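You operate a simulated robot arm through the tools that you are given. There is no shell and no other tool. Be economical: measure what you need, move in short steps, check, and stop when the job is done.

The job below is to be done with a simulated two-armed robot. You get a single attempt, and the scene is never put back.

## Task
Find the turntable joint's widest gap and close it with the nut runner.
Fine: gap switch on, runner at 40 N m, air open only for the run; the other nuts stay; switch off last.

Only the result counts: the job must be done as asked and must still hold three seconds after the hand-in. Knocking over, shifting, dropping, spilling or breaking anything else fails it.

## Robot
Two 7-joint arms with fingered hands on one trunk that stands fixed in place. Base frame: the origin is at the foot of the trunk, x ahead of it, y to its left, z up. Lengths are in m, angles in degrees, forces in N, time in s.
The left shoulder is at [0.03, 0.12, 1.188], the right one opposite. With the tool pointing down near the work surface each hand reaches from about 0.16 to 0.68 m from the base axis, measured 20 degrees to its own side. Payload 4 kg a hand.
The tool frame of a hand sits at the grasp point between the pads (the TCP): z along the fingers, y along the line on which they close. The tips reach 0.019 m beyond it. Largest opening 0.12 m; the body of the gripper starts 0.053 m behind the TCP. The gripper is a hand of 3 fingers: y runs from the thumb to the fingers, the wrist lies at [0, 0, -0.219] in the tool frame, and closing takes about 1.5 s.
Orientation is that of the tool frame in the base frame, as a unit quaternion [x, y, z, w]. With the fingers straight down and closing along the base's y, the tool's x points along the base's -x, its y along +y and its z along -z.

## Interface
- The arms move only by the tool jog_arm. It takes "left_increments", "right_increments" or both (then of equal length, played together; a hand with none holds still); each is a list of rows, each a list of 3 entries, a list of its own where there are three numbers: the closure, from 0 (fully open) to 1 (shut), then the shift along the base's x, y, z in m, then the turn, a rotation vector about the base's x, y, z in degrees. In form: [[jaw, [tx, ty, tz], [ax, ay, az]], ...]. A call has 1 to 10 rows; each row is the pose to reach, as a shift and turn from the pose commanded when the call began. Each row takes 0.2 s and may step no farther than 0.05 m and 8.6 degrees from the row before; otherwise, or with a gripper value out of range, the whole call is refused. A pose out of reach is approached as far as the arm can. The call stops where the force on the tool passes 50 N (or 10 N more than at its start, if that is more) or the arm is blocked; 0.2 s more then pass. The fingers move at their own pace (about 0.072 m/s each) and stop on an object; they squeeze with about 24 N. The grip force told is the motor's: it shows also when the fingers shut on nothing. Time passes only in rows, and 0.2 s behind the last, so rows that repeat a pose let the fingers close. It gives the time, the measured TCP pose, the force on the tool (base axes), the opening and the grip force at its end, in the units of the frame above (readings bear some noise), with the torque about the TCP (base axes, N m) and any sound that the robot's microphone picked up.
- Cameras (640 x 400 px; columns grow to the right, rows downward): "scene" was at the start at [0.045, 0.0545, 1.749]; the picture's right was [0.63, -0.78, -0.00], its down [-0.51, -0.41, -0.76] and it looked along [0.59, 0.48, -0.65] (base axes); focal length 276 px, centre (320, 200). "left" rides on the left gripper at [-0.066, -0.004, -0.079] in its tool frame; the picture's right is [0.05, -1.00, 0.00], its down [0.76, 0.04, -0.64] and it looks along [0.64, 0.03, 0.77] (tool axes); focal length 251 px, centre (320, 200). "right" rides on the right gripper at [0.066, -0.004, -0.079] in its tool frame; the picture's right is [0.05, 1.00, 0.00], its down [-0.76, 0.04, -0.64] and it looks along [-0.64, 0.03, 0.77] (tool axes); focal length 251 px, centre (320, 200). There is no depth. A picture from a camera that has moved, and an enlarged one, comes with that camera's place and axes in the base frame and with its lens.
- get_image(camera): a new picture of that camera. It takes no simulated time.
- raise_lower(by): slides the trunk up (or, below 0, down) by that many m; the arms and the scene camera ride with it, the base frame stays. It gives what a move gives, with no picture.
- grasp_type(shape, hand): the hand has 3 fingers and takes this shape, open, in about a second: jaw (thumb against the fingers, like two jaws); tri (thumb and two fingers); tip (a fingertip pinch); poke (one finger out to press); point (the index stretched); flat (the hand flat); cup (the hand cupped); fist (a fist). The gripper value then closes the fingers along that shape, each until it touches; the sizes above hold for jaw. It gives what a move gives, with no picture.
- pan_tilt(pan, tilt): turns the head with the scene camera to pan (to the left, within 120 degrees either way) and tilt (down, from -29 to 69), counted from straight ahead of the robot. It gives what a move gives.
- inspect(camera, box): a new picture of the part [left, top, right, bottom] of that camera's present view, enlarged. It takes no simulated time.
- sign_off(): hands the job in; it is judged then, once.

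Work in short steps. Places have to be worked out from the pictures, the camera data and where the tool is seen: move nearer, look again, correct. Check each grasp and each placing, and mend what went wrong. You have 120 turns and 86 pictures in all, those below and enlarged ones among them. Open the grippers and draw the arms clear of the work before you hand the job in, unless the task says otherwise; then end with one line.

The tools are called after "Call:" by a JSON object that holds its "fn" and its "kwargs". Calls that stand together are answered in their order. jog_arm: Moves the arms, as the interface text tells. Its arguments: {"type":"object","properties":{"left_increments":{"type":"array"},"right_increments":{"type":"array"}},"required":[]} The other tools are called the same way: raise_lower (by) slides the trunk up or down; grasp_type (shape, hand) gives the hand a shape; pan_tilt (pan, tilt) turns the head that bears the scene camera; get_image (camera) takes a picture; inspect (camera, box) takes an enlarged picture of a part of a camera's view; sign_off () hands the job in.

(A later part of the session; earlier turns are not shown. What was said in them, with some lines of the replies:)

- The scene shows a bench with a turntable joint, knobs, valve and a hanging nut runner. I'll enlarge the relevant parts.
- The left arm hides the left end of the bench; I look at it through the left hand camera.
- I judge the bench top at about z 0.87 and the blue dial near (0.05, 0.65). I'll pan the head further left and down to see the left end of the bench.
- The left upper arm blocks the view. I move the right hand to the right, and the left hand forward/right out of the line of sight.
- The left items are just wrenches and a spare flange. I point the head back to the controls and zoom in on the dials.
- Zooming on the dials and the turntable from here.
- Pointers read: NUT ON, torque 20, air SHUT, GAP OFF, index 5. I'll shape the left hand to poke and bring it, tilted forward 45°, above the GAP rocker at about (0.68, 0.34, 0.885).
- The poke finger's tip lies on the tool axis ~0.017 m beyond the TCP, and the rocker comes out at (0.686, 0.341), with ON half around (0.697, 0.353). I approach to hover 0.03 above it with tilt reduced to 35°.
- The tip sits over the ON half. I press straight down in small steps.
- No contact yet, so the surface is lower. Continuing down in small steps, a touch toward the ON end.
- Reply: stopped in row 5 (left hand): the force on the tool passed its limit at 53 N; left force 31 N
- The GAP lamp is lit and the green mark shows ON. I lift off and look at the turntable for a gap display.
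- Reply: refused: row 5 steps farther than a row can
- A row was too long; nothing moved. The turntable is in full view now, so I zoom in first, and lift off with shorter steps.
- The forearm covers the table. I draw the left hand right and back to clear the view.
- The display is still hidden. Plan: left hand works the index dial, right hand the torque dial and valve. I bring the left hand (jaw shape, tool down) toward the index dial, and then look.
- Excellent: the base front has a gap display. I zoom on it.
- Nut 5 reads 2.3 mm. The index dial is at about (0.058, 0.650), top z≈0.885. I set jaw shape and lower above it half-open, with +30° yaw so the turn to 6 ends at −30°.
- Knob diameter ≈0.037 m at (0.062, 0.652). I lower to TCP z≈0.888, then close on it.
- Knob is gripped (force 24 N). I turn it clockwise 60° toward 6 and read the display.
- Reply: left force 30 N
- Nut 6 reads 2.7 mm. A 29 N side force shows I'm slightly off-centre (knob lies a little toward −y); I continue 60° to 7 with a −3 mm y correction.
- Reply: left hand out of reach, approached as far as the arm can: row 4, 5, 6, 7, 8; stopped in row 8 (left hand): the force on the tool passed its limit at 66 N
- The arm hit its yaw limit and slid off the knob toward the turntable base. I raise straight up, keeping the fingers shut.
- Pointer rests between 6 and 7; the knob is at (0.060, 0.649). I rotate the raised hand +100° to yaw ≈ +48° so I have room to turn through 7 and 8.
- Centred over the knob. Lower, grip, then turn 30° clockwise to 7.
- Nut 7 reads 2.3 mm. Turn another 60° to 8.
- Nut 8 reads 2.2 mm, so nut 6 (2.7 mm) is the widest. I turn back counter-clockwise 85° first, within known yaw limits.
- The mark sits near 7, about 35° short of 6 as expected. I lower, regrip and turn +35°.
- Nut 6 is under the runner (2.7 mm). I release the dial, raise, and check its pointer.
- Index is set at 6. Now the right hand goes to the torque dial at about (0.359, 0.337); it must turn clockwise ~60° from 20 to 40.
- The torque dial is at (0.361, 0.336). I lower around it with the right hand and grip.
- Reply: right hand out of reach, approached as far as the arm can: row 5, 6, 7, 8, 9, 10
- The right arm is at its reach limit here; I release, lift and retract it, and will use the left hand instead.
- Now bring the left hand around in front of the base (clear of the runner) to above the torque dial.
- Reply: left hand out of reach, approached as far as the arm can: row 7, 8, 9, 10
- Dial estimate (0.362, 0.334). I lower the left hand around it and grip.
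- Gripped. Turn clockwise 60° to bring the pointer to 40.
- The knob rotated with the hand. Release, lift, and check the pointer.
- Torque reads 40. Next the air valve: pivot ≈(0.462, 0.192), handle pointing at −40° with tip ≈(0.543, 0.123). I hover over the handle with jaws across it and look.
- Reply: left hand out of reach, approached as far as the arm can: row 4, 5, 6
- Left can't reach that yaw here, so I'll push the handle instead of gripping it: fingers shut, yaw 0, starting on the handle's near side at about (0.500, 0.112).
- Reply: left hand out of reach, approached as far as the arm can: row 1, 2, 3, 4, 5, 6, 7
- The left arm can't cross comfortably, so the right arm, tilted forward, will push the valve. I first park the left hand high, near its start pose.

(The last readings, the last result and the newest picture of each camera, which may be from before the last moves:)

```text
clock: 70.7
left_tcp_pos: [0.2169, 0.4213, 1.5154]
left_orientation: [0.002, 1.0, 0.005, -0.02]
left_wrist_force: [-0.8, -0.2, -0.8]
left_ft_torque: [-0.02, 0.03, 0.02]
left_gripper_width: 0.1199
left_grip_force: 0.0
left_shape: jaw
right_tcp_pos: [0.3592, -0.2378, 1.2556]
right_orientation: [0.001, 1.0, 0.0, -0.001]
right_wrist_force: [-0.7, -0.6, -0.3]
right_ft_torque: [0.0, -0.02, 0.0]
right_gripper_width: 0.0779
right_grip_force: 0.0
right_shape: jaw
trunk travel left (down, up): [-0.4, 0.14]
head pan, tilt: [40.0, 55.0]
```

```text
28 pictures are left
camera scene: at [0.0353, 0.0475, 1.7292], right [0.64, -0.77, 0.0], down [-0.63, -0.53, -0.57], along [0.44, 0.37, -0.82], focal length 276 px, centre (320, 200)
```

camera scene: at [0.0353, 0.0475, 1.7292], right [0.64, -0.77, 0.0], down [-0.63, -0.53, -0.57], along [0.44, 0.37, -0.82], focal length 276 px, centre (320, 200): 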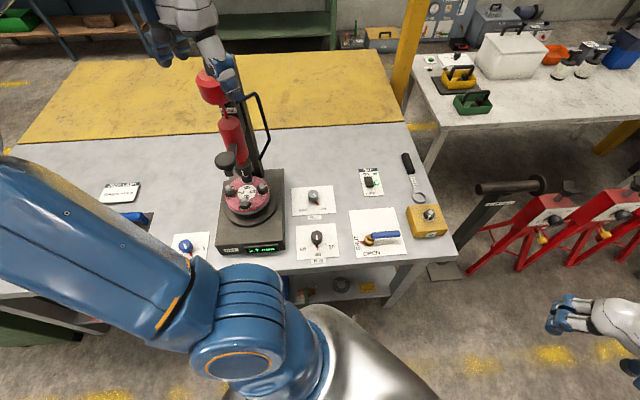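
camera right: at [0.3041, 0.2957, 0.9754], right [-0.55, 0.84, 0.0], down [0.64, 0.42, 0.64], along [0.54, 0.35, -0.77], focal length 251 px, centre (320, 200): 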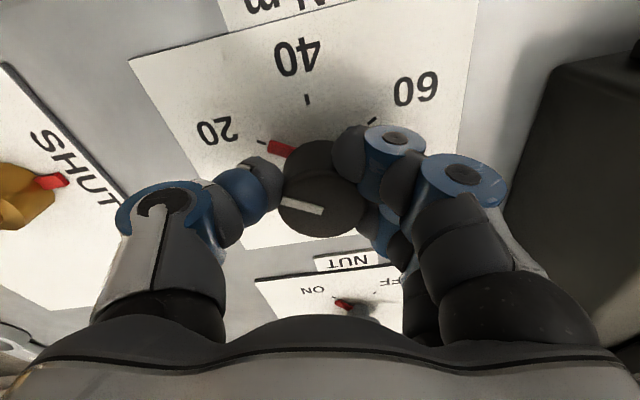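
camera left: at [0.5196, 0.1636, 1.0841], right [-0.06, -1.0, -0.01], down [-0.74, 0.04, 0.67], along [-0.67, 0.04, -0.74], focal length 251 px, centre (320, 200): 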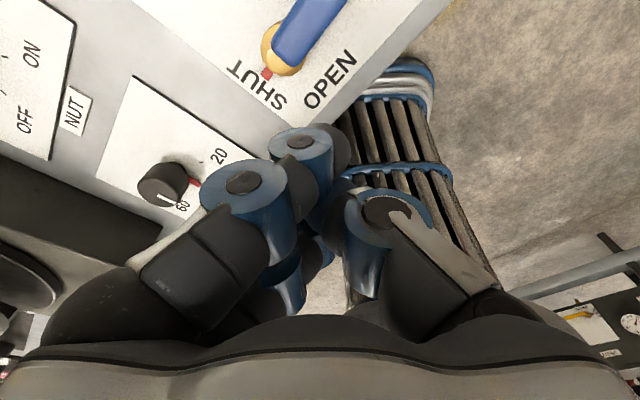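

View is clear. Now the right hand: fingers shut, tilted 30° forward, to hover by the near side of the handle.

Call:
{"fn": "jog_arm", "kwargs": {"right_increments": [[1, [0.014, 0.035, -0.02], [0, -5, 0]], [1, [0.028, 0.07, -0.04], [0, -10, 0]], [1, [0.042, 0.105, -0.06], [0, -15, 0]], [1, [0.056, 0.14, -0.08], [0, -20, 0]], [1, [0.07, 0.175, -0.1], [0, -25, 0]], [1, [0.084, 0.21, -0.12], [0, -30, 0]], [1, [0.098, 0.245, -0.15], [0, -30, 0]], [1, [0.112, 0.28, -0.18], [0, -30, 0]], [1, [0.126, 0.315, -0.21], [0, -30, 0]], [1, [0.132, 0.345, -0.24], [0, -30, 0]]]}}

Call:
{"fn": "get_image", "kwargs": {"camera": "right"}}

Call:
{"fn": "inspect", "kwargs": {"camera": "scene", "box": [320, 170, 470, 270]}}

```text
clock: 72.9
left_tcp_pos: [0.2166, 0.4229, 1.5132]
left_orientation: [0.002, 1.0, 0.005, -0.019]
left_wrist_force: [-0.3, -0.3, 0.4]
left_ft_torque: [-0.01, 0.01, -0.01]
left_gripper_width: 0.12
left_grip_force: 0.0
left_shape: jaw
right_tcp_pos: [0.4922, 0.109, 1.0172]
right_orientation: [0.001, 0.966, 0.0, 0.259]
right_wrist_force: [0.2, 0.9, 0.4]
right_ft_torque: [-0.01, 0.01, -0.04]
right_gripper_width: 0.0
right_grip_force: 24.1
right_shape: jaw
trunk travel left (down, up): [-0.4, 0.14]
head pan, tilt: [40.0, 55.0]
```

```text
27 pictures are left
camera right: at [0.3957, 0.1063, 1.0511], right [-0.05, 1.0, -0.03], down [0.34, 0.04, 0.94], along [0.94, 0.03, -0.34], focal length 251 px, centre (320, 200)
```

right: 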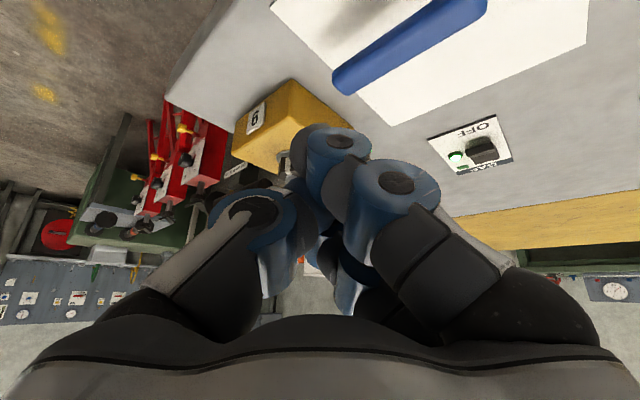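

```text
4.00 times, centred on (395, 220) of scene
camera zoom: at [0.0346, 0.0495, 1.7292], right [0.64, -0.77, 0.0], down [-0.63, -0.53, -0.57], along [0.44, 0.37, -0.82], focal length 1104 px, centre (20, 120)
```

zoom: 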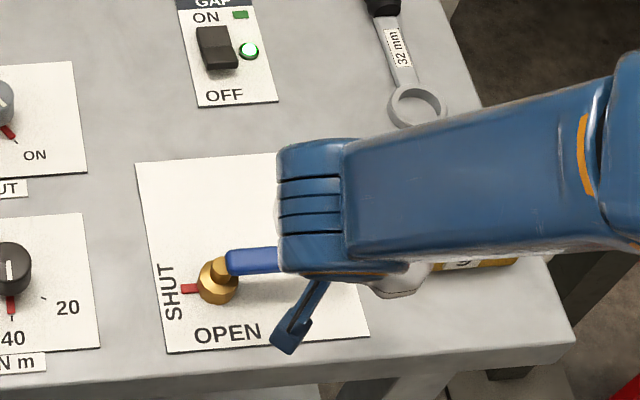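

The handle tip is at ≈(0.543, 0.125, 0.905); the fingertips are ~0.038 off its near side. I descend beside it.

Call:
{"fn": "jog_arm", "kwargs": {"right_increments": [[1, [0, 0, -0.04], [0, 0, 0]], [1, [0, 0, -0.08], [0, 0, 0]], [1, [0, 0, -0.1], [0, 0, 0]], [1, [0, 0, -0.113], [0, 0, 0]]]}}

Call:
{"fn": "get_image", "kwargs": {"camera": "right"}}

```text
clock: 73.9
left_tcp_pos: [0.2165, 0.423, 1.5147]
left_orientation: [0.002, 1.0, 0.004, -0.019]
left_wrist_force: [-0.1, 0.7, 0.2]
left_ft_torque: [-0.01, -0.02, 0.0]
left_gripper_width: 0.1203
left_grip_force: 0.1
left_shape: jaw
right_tcp_pos: [0.4905, 0.1067, 0.9038]
right_orientation: [0.0, 0.966, 0.0, 0.259]
right_wrist_force: [0.1, -0.2, -0.5]
right_ft_torque: [-0.02, -0.03, 0.0]
right_gripper_width: 0.0
right_grip_force: 24.0
right_shape: jaw
trunk travel left (down, up): [-0.4, 0.14]
head pan, tilt: [40.0, 55.0]
```

```text
25 pictures are left
camera right: at [0.3953, 0.1038, 0.9386], right [-0.05, 1.0, -0.03], down [0.34, 0.04, 0.94], along [0.94, 0.03, -0.34], focal length 251 px, centre (320, 200)
```

right: 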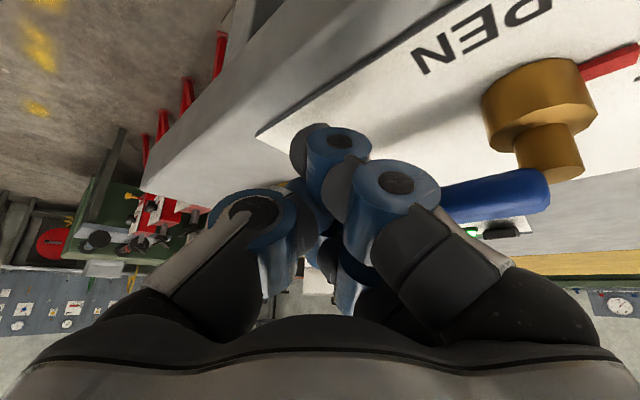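

Handle height z≈0.905 matches the fingers. I push it along the arc counter-clockwise toward OPEN.

Call:
{"fn": "jog_arm", "kwargs": {"right_increments": [[1, [0.009, 0.017, 0], [0, 0, 0]], [1, [0.021, 0.027, 0], [0, 0, 0]], [1, [0.03, 0.037, 0], [0, 0, 0]], [1, [0.037, 0.05, 0], [0, 0, 0]], [1, [0.042, 0.063, 0], [0, 0, 0]], [1, [0.0446, 0.077, 0], [0, 0, 0]], [1, [0.0447, 0.0917, 0], [0, 0, 0]], [1, [0.042, 0.106, 0], [0, 0, 0]], [1, [0.0374, 0.1195, 0], [0, 0, 0]], [1, [0.034, 0.126, 0], [0, 0, 0]]]}}

Call:
{"fn": "get_image", "kwargs": {"camera": "scene"}}

```text
clock: 75.8
left_tcp_pos: [0.2164, 0.4228, 1.5137]
left_orientation: [0.002, 1.0, 0.004, -0.019]
left_wrist_force: [-1.0, 1.5, -0.2]
left_ft_torque: [-0.07, -0.04, -0.02]
left_gripper_width: 0.1199
left_grip_force: 0.1
left_shape: jaw
right_tcp_pos: [0.5441, 0.207, 0.9126]
right_orientation: [0.005, 0.963, -0.009, 0.27]
right_wrist_force: [7.5, -16.2, 11.5]
right_ft_torque: [0.04, 0.29, 0.38]
right_gripper_width: 0.0
right_grip_force: 23.8
right_shape: jaw
trunk travel left (down, up): [-0.4, 0.14]
head pan, tilt: [40.0, 55.0]
stopped in row 9 (right hand): the force on the tool passed its limit at 56 N (the readings are from after the stop); the commanded pose is now the measured one
```

```text
24 pictures are left
camera scene: at [0.0334, 0.0488, 1.7292], right [0.64, -0.77, 0.0], down [-0.63, -0.53, -0.57], along [0.44, 0.37, -0.82], focal length 276 px, centre (320, 200)
```

scene: 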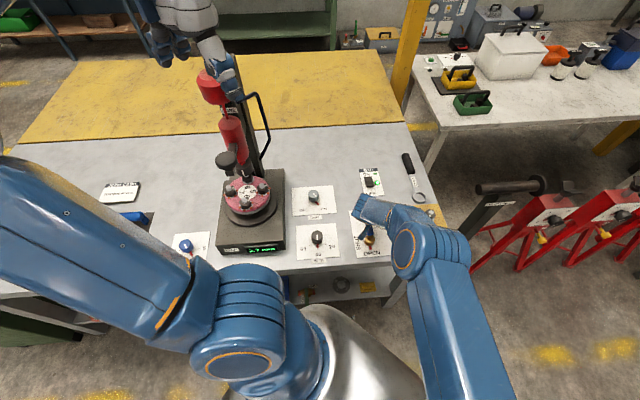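

The handle has swung to the stop. I zoom on valve, display and runner.

Call:
{"fn": "inspect", "kwargs": {"camera": "scene", "box": [190, 60, 430, 265]}}

Call:
{"fn": "inspect", "kwargs": {"camera": "scene", "box": [320, 170, 430, 270]}}

```text
1.95 times, centred on (310, 162) of scene
camera zoom: at [0.0334, 0.0488, 1.7292], right [0.64, -0.77, 0.0], down [-0.63, -0.53, -0.57], along [0.44, 0.37, -0.82], focal length 539 px, centre (340, 273)
```

zoom: 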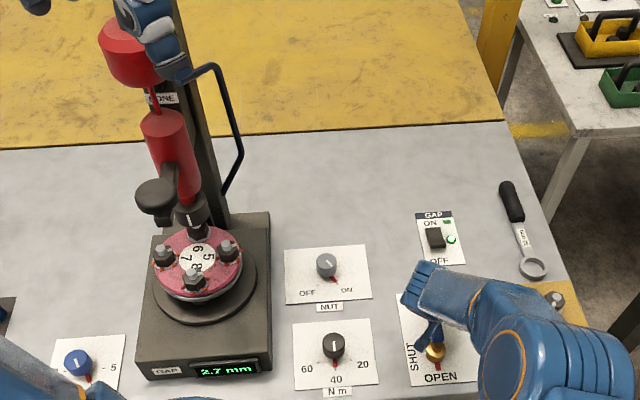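

```text
4.00 times, centred on (375, 220) of scene
camera zoom: at [0.0334, 0.0488, 1.7292], right [0.64, -0.77, 0.0], down [-0.63, -0.53, -0.57], along [0.44, 0.37, -0.82], focal length 1104 px, centre (100, 120)
```

zoom: 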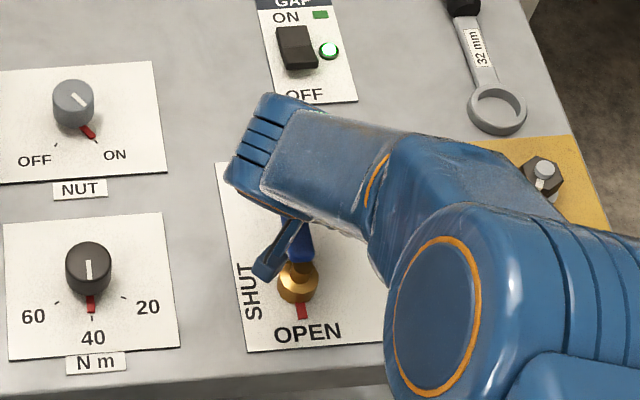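

The valve is open but the gap still reads 2.7. I back the right hand off and up (time passes), then look at the runner closely.

Call:
{"fn": "jog_arm", "kwargs": {"right_increments": [[1, [0.015, -0.013, 0.01], [0, 0, 0]], [1, [0.015, -0.02, 0.05], [0, 0, 0]], [1, [0.0, -0.04, 0.09], [0, 0, 0]], [1, [-0.02, -0.07, 0.12], [0, 0, 0]], [1, [-0.04, -0.11, 0.14], [0, 0, 0]], [1, [-0.05, -0.15, 0.16], [0, 0, 0]], [1, [-0.06, -0.19, 0.18], [0, 0, 0]], [1, [-0.07, -0.23, 0.2], [0, 0, 0]]]}}

Call:
{"fn": "inspect", "kwargs": {"camera": "scene", "box": [180, 60, 300, 260]}}

Call:
{"fn": "inspect", "kwargs": {"camera": "scene", "box": [195, 120, 285, 215]}}

```text
clock: 77.6
left_tcp_pos: [0.2155, 0.4203, 1.5159]
left_orientation: [0.003, 1.0, 0.005, -0.019]
left_wrist_force: [-0.2, -0.9, -0.2]
left_ft_torque: [-0.01, -0.05, -0.03]
left_gripper_width: 0.1197
left_grip_force: 0.1
left_shape: jaw
right_tcp_pos: [0.469, -0.0191, 1.1103]
right_orientation: [0.003, 0.964, -0.006, 0.266]
right_wrist_force: [-0.4, -0.4, 0.6]
right_ft_torque: [0.0, -0.01, 0.08]
right_gripper_width: 0.0001
right_grip_force: 24.2
right_shape: jaw
trunk travel left (down, up): [-0.4, 0.14]
head pan, tilt: [40.0, 55.0]
```

```text
2.00 times, centred on (240, 160) of scene
camera zoom: at [0.0335, 0.0463, 1.7293], right [0.64, -0.77, 0.0], down [-0.63, -0.53, -0.57], along [0.44, 0.37, -0.82], focal length 552 px, centre (480, 280)
```

zoom: 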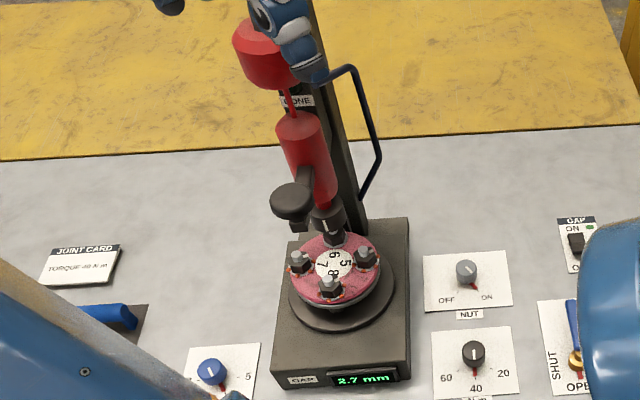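

```text
4.21 times, centred on (240, 168) of scene
camera zoom: at [0.0335, 0.0463, 1.7293], right [0.64, -0.77, 0.0], down [-0.63, -0.53, -0.57], along [0.44, 0.37, -0.82], focal length 1162 px, centre (657, 337)
```

zoom: 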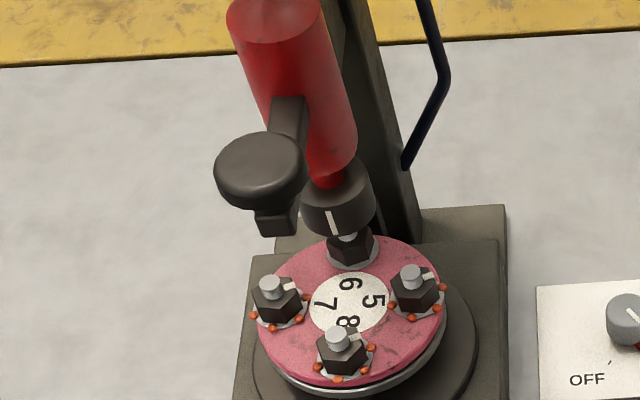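

The runner must be worked by its black palm disc, which triangulates to ≈(0.248, 0.535, top 1.22); runner axis ≈(0.335, 0.62). I'll press it with the left poke finger, tilted 40° so the wrist stays away from the runner.

Call:
{"fn": "grasp_type", "kwargs": {"hand": "left", "shape": "poke"}}

Call:
{"fn": "jog_arm", "kwargs": {"left_increments": [[0, [-0.012, -0.005, -0.02], [5.6, -5.6, 0]], [0, [-0.024, -0.01, -0.04], [11.2, -11.2, 0]], [0, [-0.036, -0.01, -0.06], [16.8, -16.8, 0]], [0, [-0.048, -0.01, -0.08], [22.4, -22.4, 0]], [0, [-0.06, 0, -0.1], [28, -28, 0]], [0, [-0.05, 0.02, -0.13], [28, -28, 0]], [0, [-0.035, 0.04, -0.16], [28, -28, 0]], [0, [-0.02, 0.06, -0.19], [28, -28, 0]], [0, [0, 0.08, -0.21], [28, -28, 0]], [0, [0.018, 0.1, -0.22], [28, -28, 0]]]}}

Call:
{"fn": "get_image", "kwargs": {"camera": "left"}}

Call:
{"fn": "get_image", "kwargs": {"camera": "scene"}}

```text
clock: 78.5
left_tcp_pos: [0.2159, 0.4224, 1.5156]
left_orientation: [0.001, 1.0, 0.006, -0.02]
left_wrist_force: [0.0, -0.1, -0.5]
left_ft_torque: [0.01, 0.03, -0.02]
left_gripper_width: 0.0
left_grip_force: 0.1
left_shape: poke
right_tcp_pos: [0.471, -0.018, 1.1105]
right_orientation: [0.002, 0.964, -0.006, 0.267]
right_wrist_force: [0.3, -0.1, -0.4]
right_ft_torque: [-0.01, 0.0, 0.0]
right_gripper_width: 0.0002
right_grip_force: 24.4
right_shape: jaw
trunk travel left (down, up): [-0.4, 0.14]
head pan, tilt: [40.0, 55.0]
```

```text
clock: 80.7
left_tcp_pos: [0.2352, 0.5204, 1.2958]
left_orientation: [-0.003, 0.944, 0.244, 0.221]
left_wrist_force: [-0.6, -0.2, -0.1]
left_ft_torque: [0.02, 0.0, -0.01]
left_gripper_width: 0.0
left_grip_force: 0.1
left_shape: poke
right_tcp_pos: [0.4726, -0.0178, 1.1103]
right_orientation: [0.003, 0.964, -0.006, 0.266]
right_wrist_force: [0.0, -0.1, 0.4]
right_ft_torque: [0.0, 0.01, -0.02]
right_gripper_width: 0.0
right_grip_force: 24.0
right_shape: jaw
trunk travel left (down, up): [-0.4, 0.14]
head pan, tilt: [40.0, 55.0]
```

```text
19 pictures are left
camera left: at [0.2636, 0.4745, 1.3834], right [0.07, -0.87, -0.48], down [-0.96, -0.18, 0.2], along [-0.27, 0.45, -0.85], focal length 251 px, centre (320, 200)
```

left: 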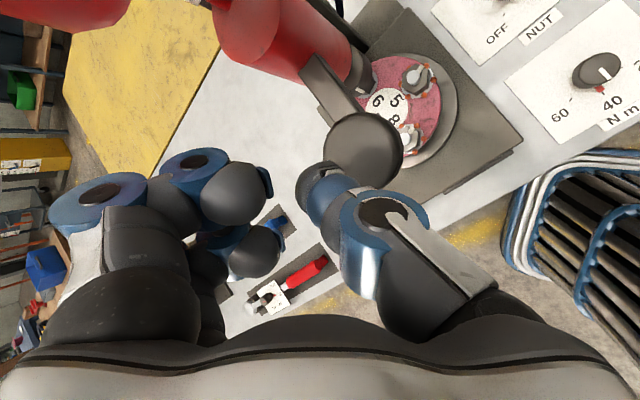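

```text
18 pictures are left
camera scene: at [0.0355, 0.0481, 1.7292], right [0.64, -0.77, 0.0], down [-0.63, -0.53, -0.57], along [0.44, 0.37, -0.82], focal length 276 px, centre (320, 200)
```

scene: 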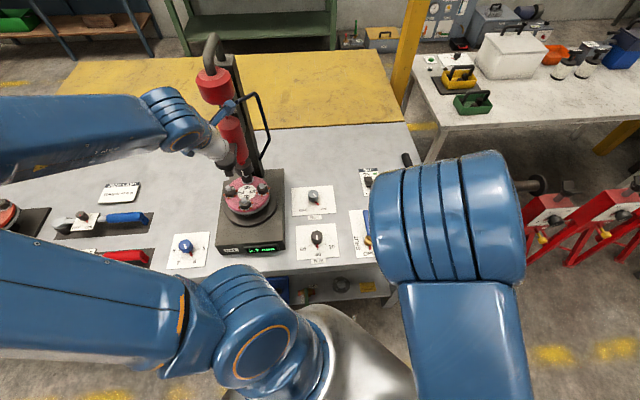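

Disc centre confirmed at (0.252, 0.534, ~1.215). I move slightly inward and press down in steps.

Call:
{"fn": "jog_arm", "kwargs": {"left_increments": [[0, [0.007, 0.005, -0.03], [0, 0, 0]], [0, [0.007, 0.005, -0.05], [0, 0, 0]], [0, [0.007, 0.005, -0.06], [0, 0, 0]], [0, [0.007, 0.005, -0.07], [0, 0, 0]], [0, [0.007, 0.005, -0.08], [0, 0, 0]], [0, [0.007, 0.005, -0.09], [0, 0, 0]], [0, [0.007, 0.005, -0.1], [0, 0, 0]], [0, [0.007, 0.005, -0.11], [0, 0, 0]]]}}

Call:
{"fn": "inspect", "kwargs": {"camera": "scene", "box": [185, 60, 295, 260]}}

```text
clock: 82.5
left_tcp_pos: [0.2442, 0.5219, 1.187]
left_orientation: [-0.001, 0.943, 0.247, 0.222]
left_wrist_force: [4.5, -11.3, 36.7]
left_ft_torque: [0.47, 0.03, -0.03]
left_gripper_width: 0.0
left_grip_force: 0.1
left_shape: poke
right_tcp_pos: [0.4705, -0.022, 1.1094]
right_orientation: [0.003, 0.964, -0.005, 0.267]
right_wrist_force: [0.1, -0.2, -0.2]
right_ft_torque: [0.03, 0.01, -0.01]
right_gripper_width: 0.0002
right_grip_force: 23.9
right_shape: jaw
trunk travel left (down, up): [-0.4, 0.14]
head pan, tilt: [40.0, 55.0]
```

```text
2.00 times, centred on (240, 160) of scene
camera zoom: at [0.0348, 0.0428, 1.7297], right [0.64, -0.77, 0.0], down [-0.63, -0.52, -0.57], along [0.44, 0.37, -0.82], focal length 552 px, centre (480, 280)
```

zoom: 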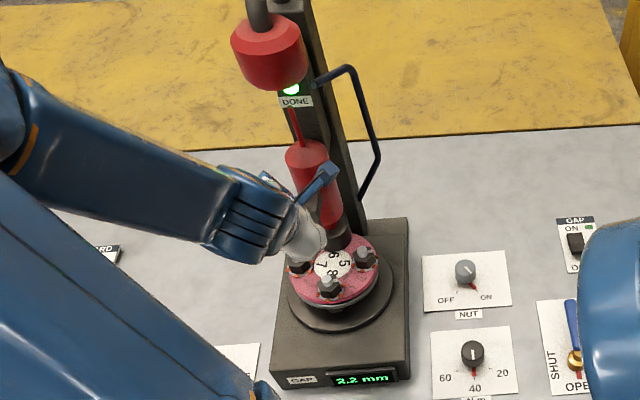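

DONE is lit and the gap reads 2.2 mm. I lift the finger straight off the disc and check.

Call:
{"fn": "jog_arm", "kwargs": {"left_increments": [[0, [0, 0, 0.02], [0, 0, 0]], [0, [0, 0, 0.045], [0, 0, 0]], [0, [0, 0, 0.08], [0, 0, 0]], [0, [-0.01, -0.01, 0.115], [0, 0, 0]], [0, [-0.03, -0.03, 0.145], [0, 0, 0]], [0, [-0.05, -0.06, 0.175], [0, 0, 0]]]}}

Call:
{"fn": "inspect", "kwargs": {"camera": "scene", "box": [185, 60, 295, 260]}}

```text
clock: 83.9
left_tcp_pos: [0.1883, 0.4644, 1.3597]
left_orientation: [-0.005, 0.944, 0.244, 0.221]
left_wrist_force: [-0.5, -0.2, -0.3]
left_ft_torque: [0.04, -0.01, 0.02]
left_gripper_width: 0.0
left_grip_force: 0.1
left_shape: poke
right_tcp_pos: [0.4684, -0.0187, 1.1101]
right_orientation: [0.003, 0.964, -0.006, 0.268]
right_wrist_force: [-0.3, -0.2, 0.2]
right_ft_torque: [0.03, -0.02, 0.04]
right_gripper_width: 0.0
right_grip_force: 23.6
right_shape: jaw
trunk travel left (down, up): [-0.4, 0.14]
head pan, tilt: [40.0, 55.0]
```

```text
2.00 times, centred on (240, 160) of scene
camera zoom: at [0.0323, 0.0466, 1.7293], right [0.64, -0.77, 0.0], down [-0.63, -0.53, -0.57], along [0.44, 0.37, -0.82], focal length 552 px, centre (480, 280)
```

zoom: 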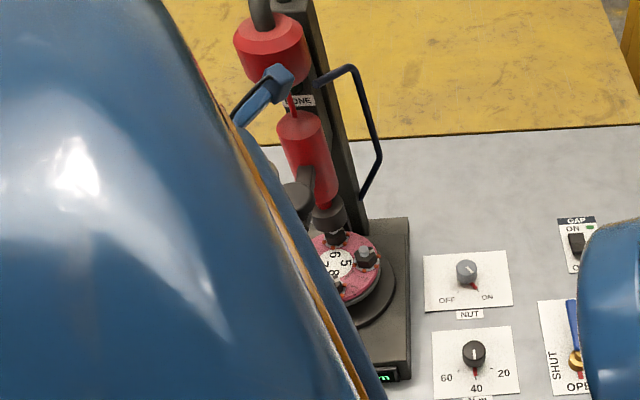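

Now shut the air: the right hand goes over to the far (left) side of the handle, at fingertips ≈(0.482, 0.279).

Call:
{"fn": "jog_arm", "kwargs": {"right_increments": [[1, [0, 0.045, 0], [0, 0, 0]], [1, [0, 0.09, -0.01], [0, 0, 0]], [1, [0, 0.135, -0.02], [0, 0, 0]], [1, [0, 0.18, -0.03], [0, 0, 0]], [1, [0, 0.225, -0.04], [0, 0, 0]], [1, [0, 0.27, -0.05], [0, 0, 0]], [1, [0.002, 0.298, -0.07], [0, 0, 0]]]}}

Call:
{"fn": "get_image", "kwargs": {"camera": "right"}}

Call:
{"fn": "get_image", "kwargs": {"camera": "scene"}}

```text
clock: 85.5
left_tcp_pos: [0.1902, 0.4666, 1.3586]
left_orientation: [-0.005, 0.944, 0.244, 0.221]
left_wrist_force: [-0.1, -0.2, -0.5]
left_ft_torque: [0.01, -0.01, 0.0]
left_gripper_width: 0.0
left_grip_force: 0.0
left_shape: poke
right_tcp_pos: [0.472, 0.2798, 1.0425]
right_orientation: [0.004, 0.964, -0.007, 0.266]
right_wrist_force: [0.7, 0.4, 0.8]
right_ft_torque: [-0.01, -0.01, 0.01]
right_gripper_width: 0.0
right_grip_force: 24.2
right_shape: jaw
trunk travel left (down, up): [-0.4, 0.14]
head pan, tilt: [40.0, 55.0]
```

```text
15 pictures are left
camera right: at [0.3756, 0.2776, 1.0751], right [-0.04, 1.0, -0.04], down [0.33, 0.05, 0.94], along [0.94, 0.02, -0.33], focal length 251 px, centre (320, 200)
```

right: 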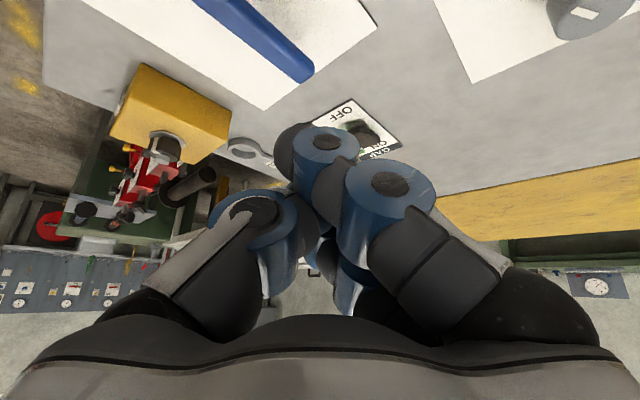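

```text
14 pictures are left
camera scene: at [0.0348, 0.0484, 1.7292], right [0.64, -0.77, 0.0], down [-0.63, -0.53, -0.57], along [0.44, 0.37, -0.82], focal length 276 px, centre (320, 200)
```

scene: 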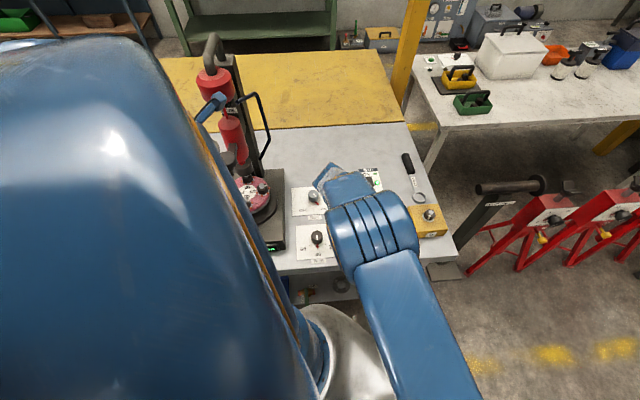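

The handle lies at about 43°; the fingertips are 0.05 m off its left side. I descend there.

Call:
{"fn": "jog_arm", "kwargs": {"right_increments": [[1, [0, 0, -0.045], [0, 0, 0]], [1, [0, 0, -0.09], [0, 0, 0]], [1, [0, 0, -0.12], [0, 0, 0]], [1, [0, 0, -0.137], [0, 0, 0]]]}}

```text
clock: 86.5
left_tcp_pos: [0.1894, 0.4658, 1.3583]
left_orientation: [-0.004, 0.944, 0.245, 0.222]
left_wrist_force: [0.1, 0.0, 0.0]
left_ft_torque: [0.03, -0.01, -0.01]
left_gripper_width: 0.0
left_grip_force: 0.0
left_shape: poke
right_tcp_pos: [0.4725, 0.2776, 0.9031]
right_orientation: [0.004, 0.964, -0.007, 0.266]
right_wrist_force: [0.6, 0.4, 0.5]
right_ft_torque: [-0.01, -0.04, -0.03]
right_gripper_width: 0.0005
right_grip_force: 23.7
right_shape: jaw
trunk travel left (down, up): [-0.4, 0.14]
head pan, tilt: [40.0, 55.0]
```

Free descent. Now push the handle clockwise along the arc to SHUT.

Call:
{"fn": "jog_arm", "kwargs": {"right_increments": [[1, [0.024, -0.015, 0], [0, 0, 0]], [1, [0.039, -0.027, 0], [0, 0, 0]], [1, [0.048, -0.038, 0], [0, 0, 0]], [1, [0.0555, -0.0505, 0], [0, 0, 0]], [1, [0.0605, -0.064, 0], [0, 0, 0]], [1, [0.063, -0.078, 0], [0, 0, 0]], [1, [0.063, -0.093, 0], [0, 0, 0]], [1, [0.061, -0.107, 0], [0, 0, 0]], [1, [0.056, -0.1205, 0], [0, 0, 0]], [1, [0.053, -0.127, 0], [0, 0, 0]]]}}

Call:
{"fn": "inspect", "kwargs": {"camera": "scene", "box": [290, 170, 450, 270]}}

```text
clock: 88.7
left_tcp_pos: [0.1907, 0.4665, 1.3589]
left_orientation: [-0.004, 0.944, 0.244, 0.221]
left_wrist_force: [-0.6, -0.3, 0.3]
left_ft_torque: [0.06, 0.03, 0.02]
left_gripper_width: 0.0
left_grip_force: 0.1
left_shape: poke
right_tcp_pos: [0.5328, 0.1728, 0.9104]
right_orientation: [0.0, 0.962, 0.013, 0.273]
right_wrist_force: [8.4, 18.5, -7.3]
right_ft_torque: [0.09, -0.22, -0.48]
right_gripper_width: 0.0
right_grip_force: 23.7
right_shape: jaw
trunk travel left (down, up): [-0.4, 0.14]
head pan, tilt: [40.0, 55.0]
stopped in row 10 (right hand): the force on the tool passed its limit at 53 N (the readings are from after the stop); the commanded pose is now the measured one
```

```text
4.00 times, centred on (370, 220) of scene
camera zoom: at [0.0375, 0.0486, 1.7289], right [0.64, -0.77, 0.0], down [-0.63, -0.53, -0.57], along [0.44, 0.37, -0.82], focal length 1104 px, centre (120, 120)
```

zoom: 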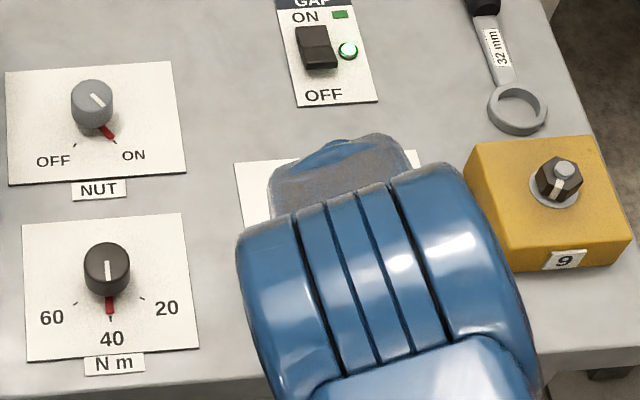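

It hit the stop at the shut end. I back off, lift and retract the right hand to check the valve; the left hand also moves back up to clear the view.

Call:
{"fn": "jog_arm", "kwargs": {"right_increments": [[1, [0.01, 0.014, 0.01], [0, 0, 0]], [1, [0.01, 0.018, 0.05], [0, 0, 0]], [1, [0.0, 0.0, 0.095], [0, 0, 0]], [1, [-0.01, -0.035, 0.12], [0, 0, 0]], [1, [-0.02, -0.075, 0.14], [0, 0, 0]], [1, [-0.03, -0.12, 0.15], [0, 0, 0]], [1, [-0.04, -0.165, 0.16], [0, 0, 0]], [1, [-0.05, -0.21, 0.17], [0, 0, 0]], [1, [-0.06, -0.255, 0.18], [0, 0, 0]], [1, [-0.07, -0.3, 0.19], [0, 0, 0]]], "left_increments": [[0, [0.003, -0.004, 0.016], [-2.8, 2.8, 0]], [0, [0.006, -0.008, 0.032], [-5.6, 5.6, 0]], [0, [0.009, -0.012, 0.048], [-8.4, 8.4, 0]], [0, [0.012, -0.016, 0.064], [-11.2, 11.2, 0]], [0, [0.015, -0.02, 0.08], [-14, 14, 0]], [0, [0.018, -0.024, 0.096], [-16.8, 16.8, 0]], [0, [0.021, -0.03, 0.112], [-19.6, 19.6, 0]], [0, [0.024, -0.034, 0.128], [-22.4, 22.4, 0]], [0, [0.027, -0.038, 0.144], [-25.2, 25.2, 0]], [0, [0.03, -0.042, 0.155], [-28, 28, 0]]]}}

Call:
{"fn": "inspect", "kwargs": {"camera": "scene", "box": [180, 110, 440, 270]}}

```text
clock: 90.9
left_tcp_pos: [0.2213, 0.4212, 1.5166]
left_orientation: [0.001, 1.0, 0.006, -0.021]
left_wrist_force: [0.8, -0.4, 1.6]
left_ft_torque: [0.0, -0.02, -0.01]
left_gripper_width: 0.0001
left_grip_force: 0.0
left_shape: poke
right_tcp_pos: [0.4612, -0.133, 1.0997]
right_orientation: [0.001, 0.962, 0.009, 0.273]
right_wrist_force: [-0.1, -0.2, -0.8]
right_ft_torque: [-0.03, 0.0, -0.02]
right_gripper_width: 0.0
right_grip_force: 24.1
right_shape: jaw
trunk travel left (down, up): [-0.4, 0.14]
head pan, tilt: [40.0, 55.0]
```

```text
2.46 times, centred on (310, 190) of scene
camera zoom: at [0.0348, 0.0462, 1.7293], right [0.64, -0.77, 0.0], down [-0.63, -0.53, -0.57], along [0.44, 0.37, -0.82], focal length 680 px, centre (345, 225)
```

zoom: 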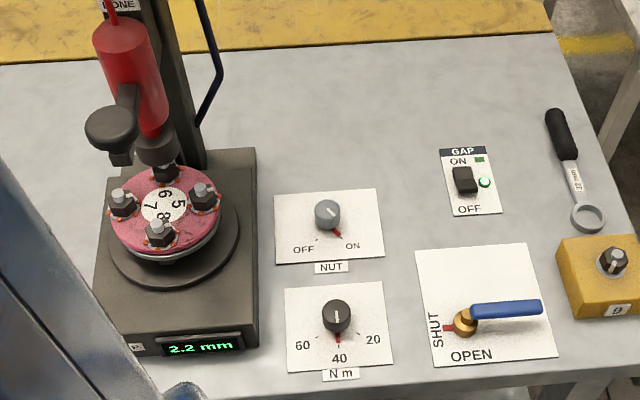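

Valve is SHUT, gap 2.2 mm, index still 6. Last is the GAP switch: I bring the left poke finger back along the earlier proven path.

Call:
{"fn": "jog_arm", "kwargs": {"left_increments": [[0, [0.02, -0.04, 0.015], [0, 0, 0]], [0, [0.04, -0.08, 0.03], [0, 0, 0]], [0, [0.06, -0.12, 0.045], [0, 0, 0]], [0, [0.08, -0.16, 0.06], [0, 0, 0]], [0, [0.1, -0.2, 0.07], [0, 0, 0]], [0, [0.115, -0.235, 0.075], [0, 0, 0]], [0, [0.124, -0.261, 0.075], [0, 0, 0]]]}}

Call:
{"fn": "jog_arm", "kwargs": {"left_increments": [[0, [0.02, 0.015, -0.04], [0, -6, 0]], [0, [0.04, 0.03, -0.08], [0, -12, 0]], [0, [0.06, 0.045, -0.12], [0, -18, 0]], [0, [0.08, 0.06, -0.16], [0, -24, 0]], [0, [0.1, 0.075, -0.2], [0, -30, 0]], [0, [0.12, 0.09, -0.24], [0, -36, 0]], [0, [0.14, 0.105, -0.28], [0, -36, 0]], [0, [0.16, 0.12, -0.32], [0, -36, 0]], [0, [0.18, 0.135, -0.36], [0, -36, 0]], [0, [0.2, 0.15, -0.4], [0, -36, 0]]]}}

Call:
{"fn": "jog_arm", "kwargs": {"left_increments": [[0, [0.03, 0.005, -0.035], [0, 0, 0]], [0, [0.06, 0.01, -0.07], [0, 0, 0]], [0, [0.09, 0.015, -0.105], [0, 0, 0]], [0, [0.117, 0.015, -0.14], [0, 0, 0]], [0, [0.117, 0.015, -0.18], [0, 0, 0]], [0, [0.117, 0.015, -0.22], [0, 0, 0]], [0, [0.117, 0.015, -0.25], [0, 0, 0]]]}}

Call:
{"fn": "get_image", "kwargs": {"camera": "left"}}

```text
clock: 92.5
left_tcp_pos: [0.3492, 0.1704, 1.5857]
left_orientation: [-0.009, 1.0, 0.003, -0.024]
left_wrist_force: [-3.1, -6.1, 2.0]
left_ft_torque: [0.52, -0.22, -0.12]
left_gripper_width: 0.0001
left_grip_force: 0.1
left_shape: poke
left hand out of reach, approached as far as the arm can: row 6
right_tcp_pos: [0.4626, -0.1303, 1.0999]
right_orientation: [0.0, 0.962, 0.007, 0.273]
right_wrist_force: [0.6, 1.9, -0.3]
right_ft_torque: [-0.07, 0.05, -0.04]
right_gripper_width: 0.0002
right_grip_force: 24.3
right_shape: jaw
trunk travel left (down, up): [-0.4, 0.14]
head pan, tilt: [40.0, 55.0]
```

```text
clock: 94.7
left_tcp_pos: [0.5461, 0.3165, 1.188]
left_orientation: [0.0, 0.957, 0.006, 0.29]
left_wrist_force: [-0.4, -0.9, -0.1]
left_ft_torque: [-0.05, 0.02, 0.0]
left_gripper_width: 0.0
left_grip_force: 0.1
left_shape: poke
right_tcp_pos: [0.4631, -0.1295, 1.1009]
right_orientation: [0.001, 0.962, 0.008, 0.272]
right_wrist_force: [0.1, 0.3, -0.1]
right_ft_torque: [0.01, 0.01, 0.0]
right_gripper_width: 0.0
right_grip_force: 24.1
right_shape: jaw
trunk travel left (down, up): [-0.4, 0.14]
head pan, tilt: [40.0, 55.0]
```

```text
clock: 96.3
left_tcp_pos: [0.6608, 0.3265, 0.939]
left_orientation: [0.001, 0.957, 0.005, 0.291]
left_wrist_force: [-0.1, -0.7, 0.7]
left_ft_torque: [0.01, -0.01, -0.01]
left_gripper_width: 0.0
left_grip_force: 0.0
left_shape: poke
right_tcp_pos: [0.4621, -0.1319, 1.1002]
right_orientation: [0.001, 0.962, 0.008, 0.273]
right_wrist_force: [0.6, 0.0, 0.3]
right_ft_torque: [0.0, -0.02, -0.03]
right_gripper_width: 0.0
right_grip_force: 23.4
right_shape: jaw
trunk travel left (down, up): [-0.4, 0.14]
head pan, tilt: [40.0, 55.0]
```

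```text
11 pictures are left
camera left: at [0.6724, 0.3221, 1.0417], right [-0.04, -1.0, -0.04], down [-0.99, 0.04, 0.11], along [-0.11, 0.04, -0.99], focal length 251 px, centre (320, 200)
```

left: 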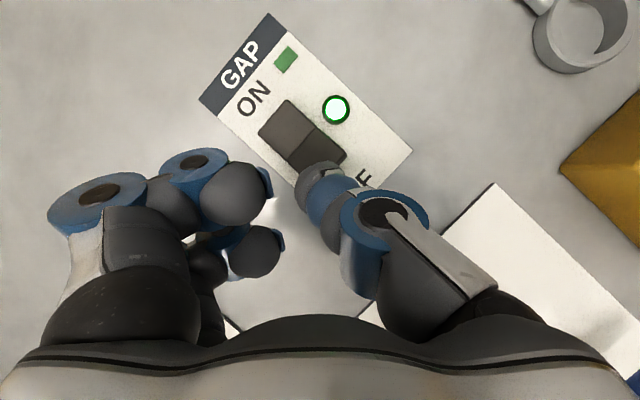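

The OFF half centre is ≈(0.682, 0.327). I shift +9 mm in x and press.

Call:
{"fn": "jog_arm", "kwargs": {"left_increments": [[0, [0.009, -0.001, -0.015], [0, 0, 0]], [0, [0.009, -0.001, -0.03], [0, 0, 0]], [0, [0.009, -0.001, -0.04], [0, 0, 0]], [0, [0.009, -0.001, -0.048], [0, 0, 0]], [0, [0.009, -0.001, -0.054], [0, 0, 0]], [0, [0.009, -0.001, -0.059], [0, 0, 0]], [0, [0.009, -0.001, -0.064], [0, 0, 0]], [0, [0.009, -0.001, -0.068], [0, 0, 0]]]}}

Call:
{"fn": "get_image", "kwargs": {"camera": "left"}}

```text
clock: 98.0
left_tcp_pos: [0.6792, 0.3249, 0.8871]
left_orientation: [0.001, 0.953, 0.006, 0.303]
left_wrist_force: [-7.9, -2.8, 26.9]
left_ft_torque: [-0.06, 0.18, 0.0]
left_gripper_width: 0.0
left_grip_force: 0.0
left_shape: poke
right_tcp_pos: [0.4604, -0.1314, 1.1014]
right_orientation: [0.001, 0.962, 0.008, 0.274]
right_wrist_force: [-0.1, 1.1, -0.1]
right_ft_torque: [-0.01, 0.03, -0.03]
right_gripper_width: 0.0001
right_grip_force: 24.1
right_shape: jaw
trunk travel left (down, up): [-0.4, 0.14]
head pan, tilt: [40.0, 55.0]
stopped in row 8 (left hand): the force on the tool passed its limit at 53 N (the readings are from after the stop); the commanded pose is now the measured one
```

```text
10 pictures are left
camera left: at [0.6881, 0.3196, 0.9892], right [-0.04, -1.0, -0.04], down [-1.0, 0.04, 0.08], along [-0.08, 0.05, -1.0], focal length 251 px, centre (320, 200)
```

left: 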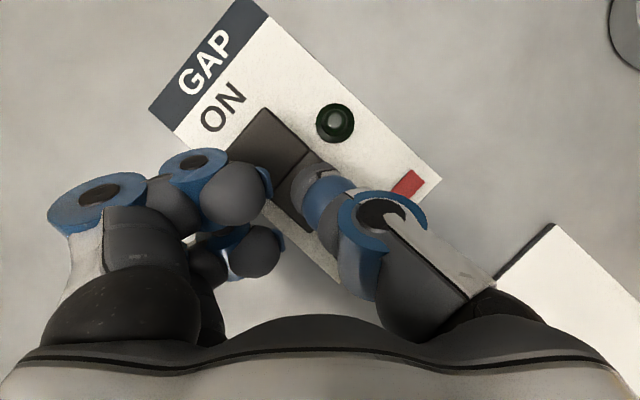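

The GAP switch is OFF (lamp dark, red mark). I lift straight up and draw both arms clear, opening the right gripper.

Call:
{"fn": "jog_arm", "kwargs": {"left_increments": [[0, [0, 0, 0.04], [0, 0, 0]], [0, [0, 0, 0.085], [0, 0, 0]], [0, [-0.02, -0.01, 0.12], [0, 0, 0]], [0, [-0.04, -0.015, 0.16], [0, 0, 0]], [0, [-0.06, -0.02, 0.2], [0, 0, 0]], [0, [-0.08, -0.025, 0.24], [0, 0, 0]], [0, [-0.1, -0.03, 0.28], [0, 0, 0]], [0, [-0.12, -0.04, 0.32], [0, 0, 0]]], "right_increments": [[0, [-0.01, -0.02, 0.02], [0, 0, 0]], [0, [-0.02, -0.04, 0.04], [0, 0, 0]], [0, [-0.03, -0.06, 0.06], [0, 0, 0]], [0, [-0.04, -0.08, 0.08], [0, 0, 0]], [0, [-0.05, -0.1, 0.1], [0, 0, 0]], [0, [-0.06, -0.12, 0.12], [0, 0, 0]], [0, [-0.07, -0.14, 0.14], [0, 0, 0]], [0, [-0.08, -0.16, 0.16], [0, 0, 0]]]}}

Call:
{"fn": "grasp_type", "kwargs": {"hand": "left", "shape": "jaw"}}

Call:
{"fn": "get_image", "kwargs": {"camera": "scene"}}

Call:
{"fn": "inspect", "kwargs": {"camera": "scene", "box": [180, 110, 440, 270]}}

```text
clock: 99.8
left_tcp_pos: [0.5552, 0.2849, 1.1999]
left_orientation: [0.001, 0.955, 0.006, 0.297]
left_wrist_force: [0.4, 0.7, 0.4]
left_ft_torque: [-0.06, 0.0, -0.01]
left_gripper_width: 0.0
left_grip_force: 0.0
left_shape: poke
right_tcp_pos: [0.3745, -0.302, 1.2491]
right_orientation: [0.026, 0.965, -0.003, 0.26]
right_wrist_force: [-1.7, -5.8, -0.9]
right_ft_torque: [0.32, -0.17, 0.18]
right_gripper_width: 0.12
right_grip_force: 0.1
right_shape: jaw
right hand out of reach, approached as far as the arm can: row 8
trunk travel left (down, up): [-0.4, 0.14]
head pan, tilt: [40.0, 55.0]
```

```text
clock: 100.7
left_tcp_pos: [0.5544, 0.2849, 1.1996]
left_orientation: [0.001, 0.955, 0.006, 0.298]
left_wrist_force: [-0.4, 0.3, 0.1]
left_ft_torque: [-0.02, -0.02, -0.01]
left_gripper_width: 0.1194
left_grip_force: 0.0
left_shape: jaw
right_tcp_pos: [0.3761, -0.3009, 1.2491]
right_orientation: [0.023, 0.965, -0.003, 0.261]
right_wrist_force: [-0.3, 0.0, 0.2]
right_ft_torque: [0.01, 0.02, -0.01]
right_gripper_width: 0.1198
right_grip_force: 0.1
right_shape: jaw
trunk travel left (down, up): [-0.4, 0.14]
head pan, tilt: [40.0, 55.0]
```

```text
9 pictures are left
camera scene: at [0.0345, 0.0476, 1.7292], right [0.64, -0.77, 0.0], down [-0.63, -0.53, -0.57], along [0.44, 0.37, -0.82], focal length 276 px, centre (320, 200)
```

scene: 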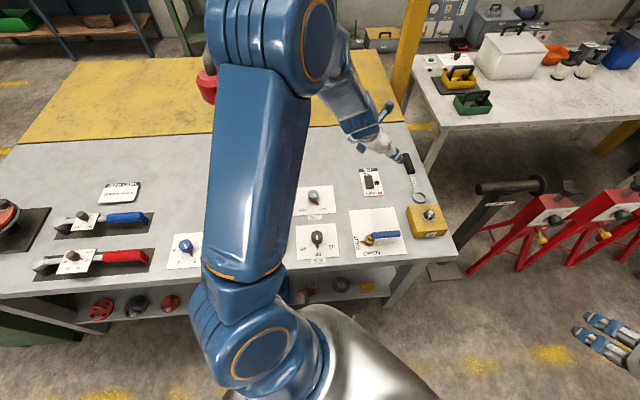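

```text
2.46 times, centred on (310, 190) of scene
camera zoom: at [0.0345, 0.0476, 1.7292], right [0.64, -0.77, 0.0], down [-0.63, -0.53, -0.57], along [0.44, 0.37, -0.82], focal length 680 px, centre (345, 225)
```

zoom: 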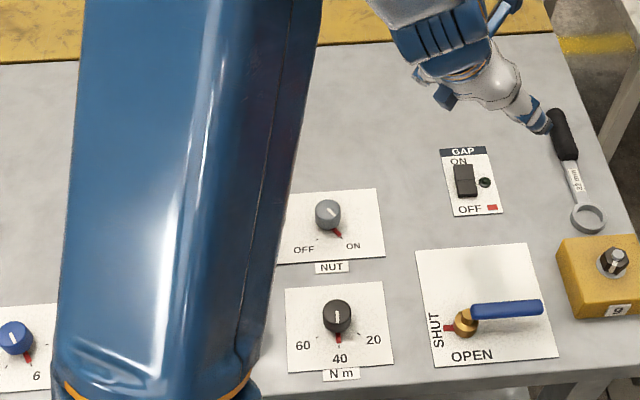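

All controls read as required: GAP off, air shut, torque 40, index 6. I raise the left arm well clear before handing in.

Call:
{"fn": "jog_arm", "kwargs": {"left_increments": [[0, [-0.02, -0.01, 0.04], [0, 0, 0]], [0, [-0.04, -0.02, 0.08], [0, 0, 0]], [0, [-0.06, -0.03, 0.12], [0, 0, 0]], [0, [-0.08, -0.04, 0.16], [0, 0, 0]], [0, [-0.1, -0.05, 0.2], [0, 0, 0]], [0, [-0.12, -0.06, 0.24], [0, 0, 0]]]}}

Call:
{"fn": "get_image", "kwargs": {"camera": "scene"}}

```text
clock: 102.1
left_tcp_pos: [0.4329, 0.2224, 1.4418]
left_orientation: [0.0, 0.955, 0.005, 0.297]
left_wrist_force: [-1.1, -0.2, -0.5]
left_ft_torque: [0.0, -0.01, -0.01]
left_gripper_width: 0.1198
left_grip_force: 0.1
left_shape: jaw
right_tcp_pos: [0.3817, -0.2854, 1.2573]
right_orientation: [0.001, 0.962, 0.007, 0.273]
right_wrist_force: [-1.1, -0.3, 0.7]
right_ft_torque: [0.04, -0.02, -0.02]
right_gripper_width: 0.1199
right_grip_force: 0.0
right_shape: jaw
trunk travel left (down, up): [-0.4, 0.14]
head pan, tilt: [40.0, 55.0]
```

```text
7 pictures are left
camera scene: at [0.0325, 0.0459, 1.7293], right [0.64, -0.77, 0.0], down [-0.63, -0.53, -0.57], along [0.44, 0.37, -0.82], focal length 276 px, centre (320, 200)
```

scene: 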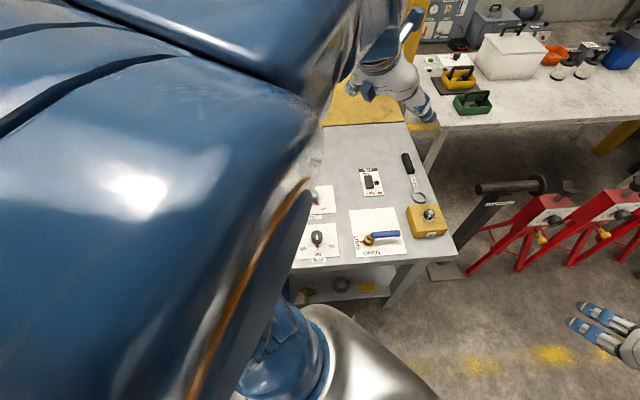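

The arms are clear and everything is in its final state; I hand in.

Call:
{"fn": "sign_off", "kwargs": {}}

```text
The job is handed in.
```

Nut 6 had the widest gap at 2.7 mm; I ran it down with the runner at 40 N m until DONE lit, and it now reads 2.2 mm (5, 7 and 8 were left at 2.3, 2.3 and 2.2), with the air shut and the gap switch turned off last.
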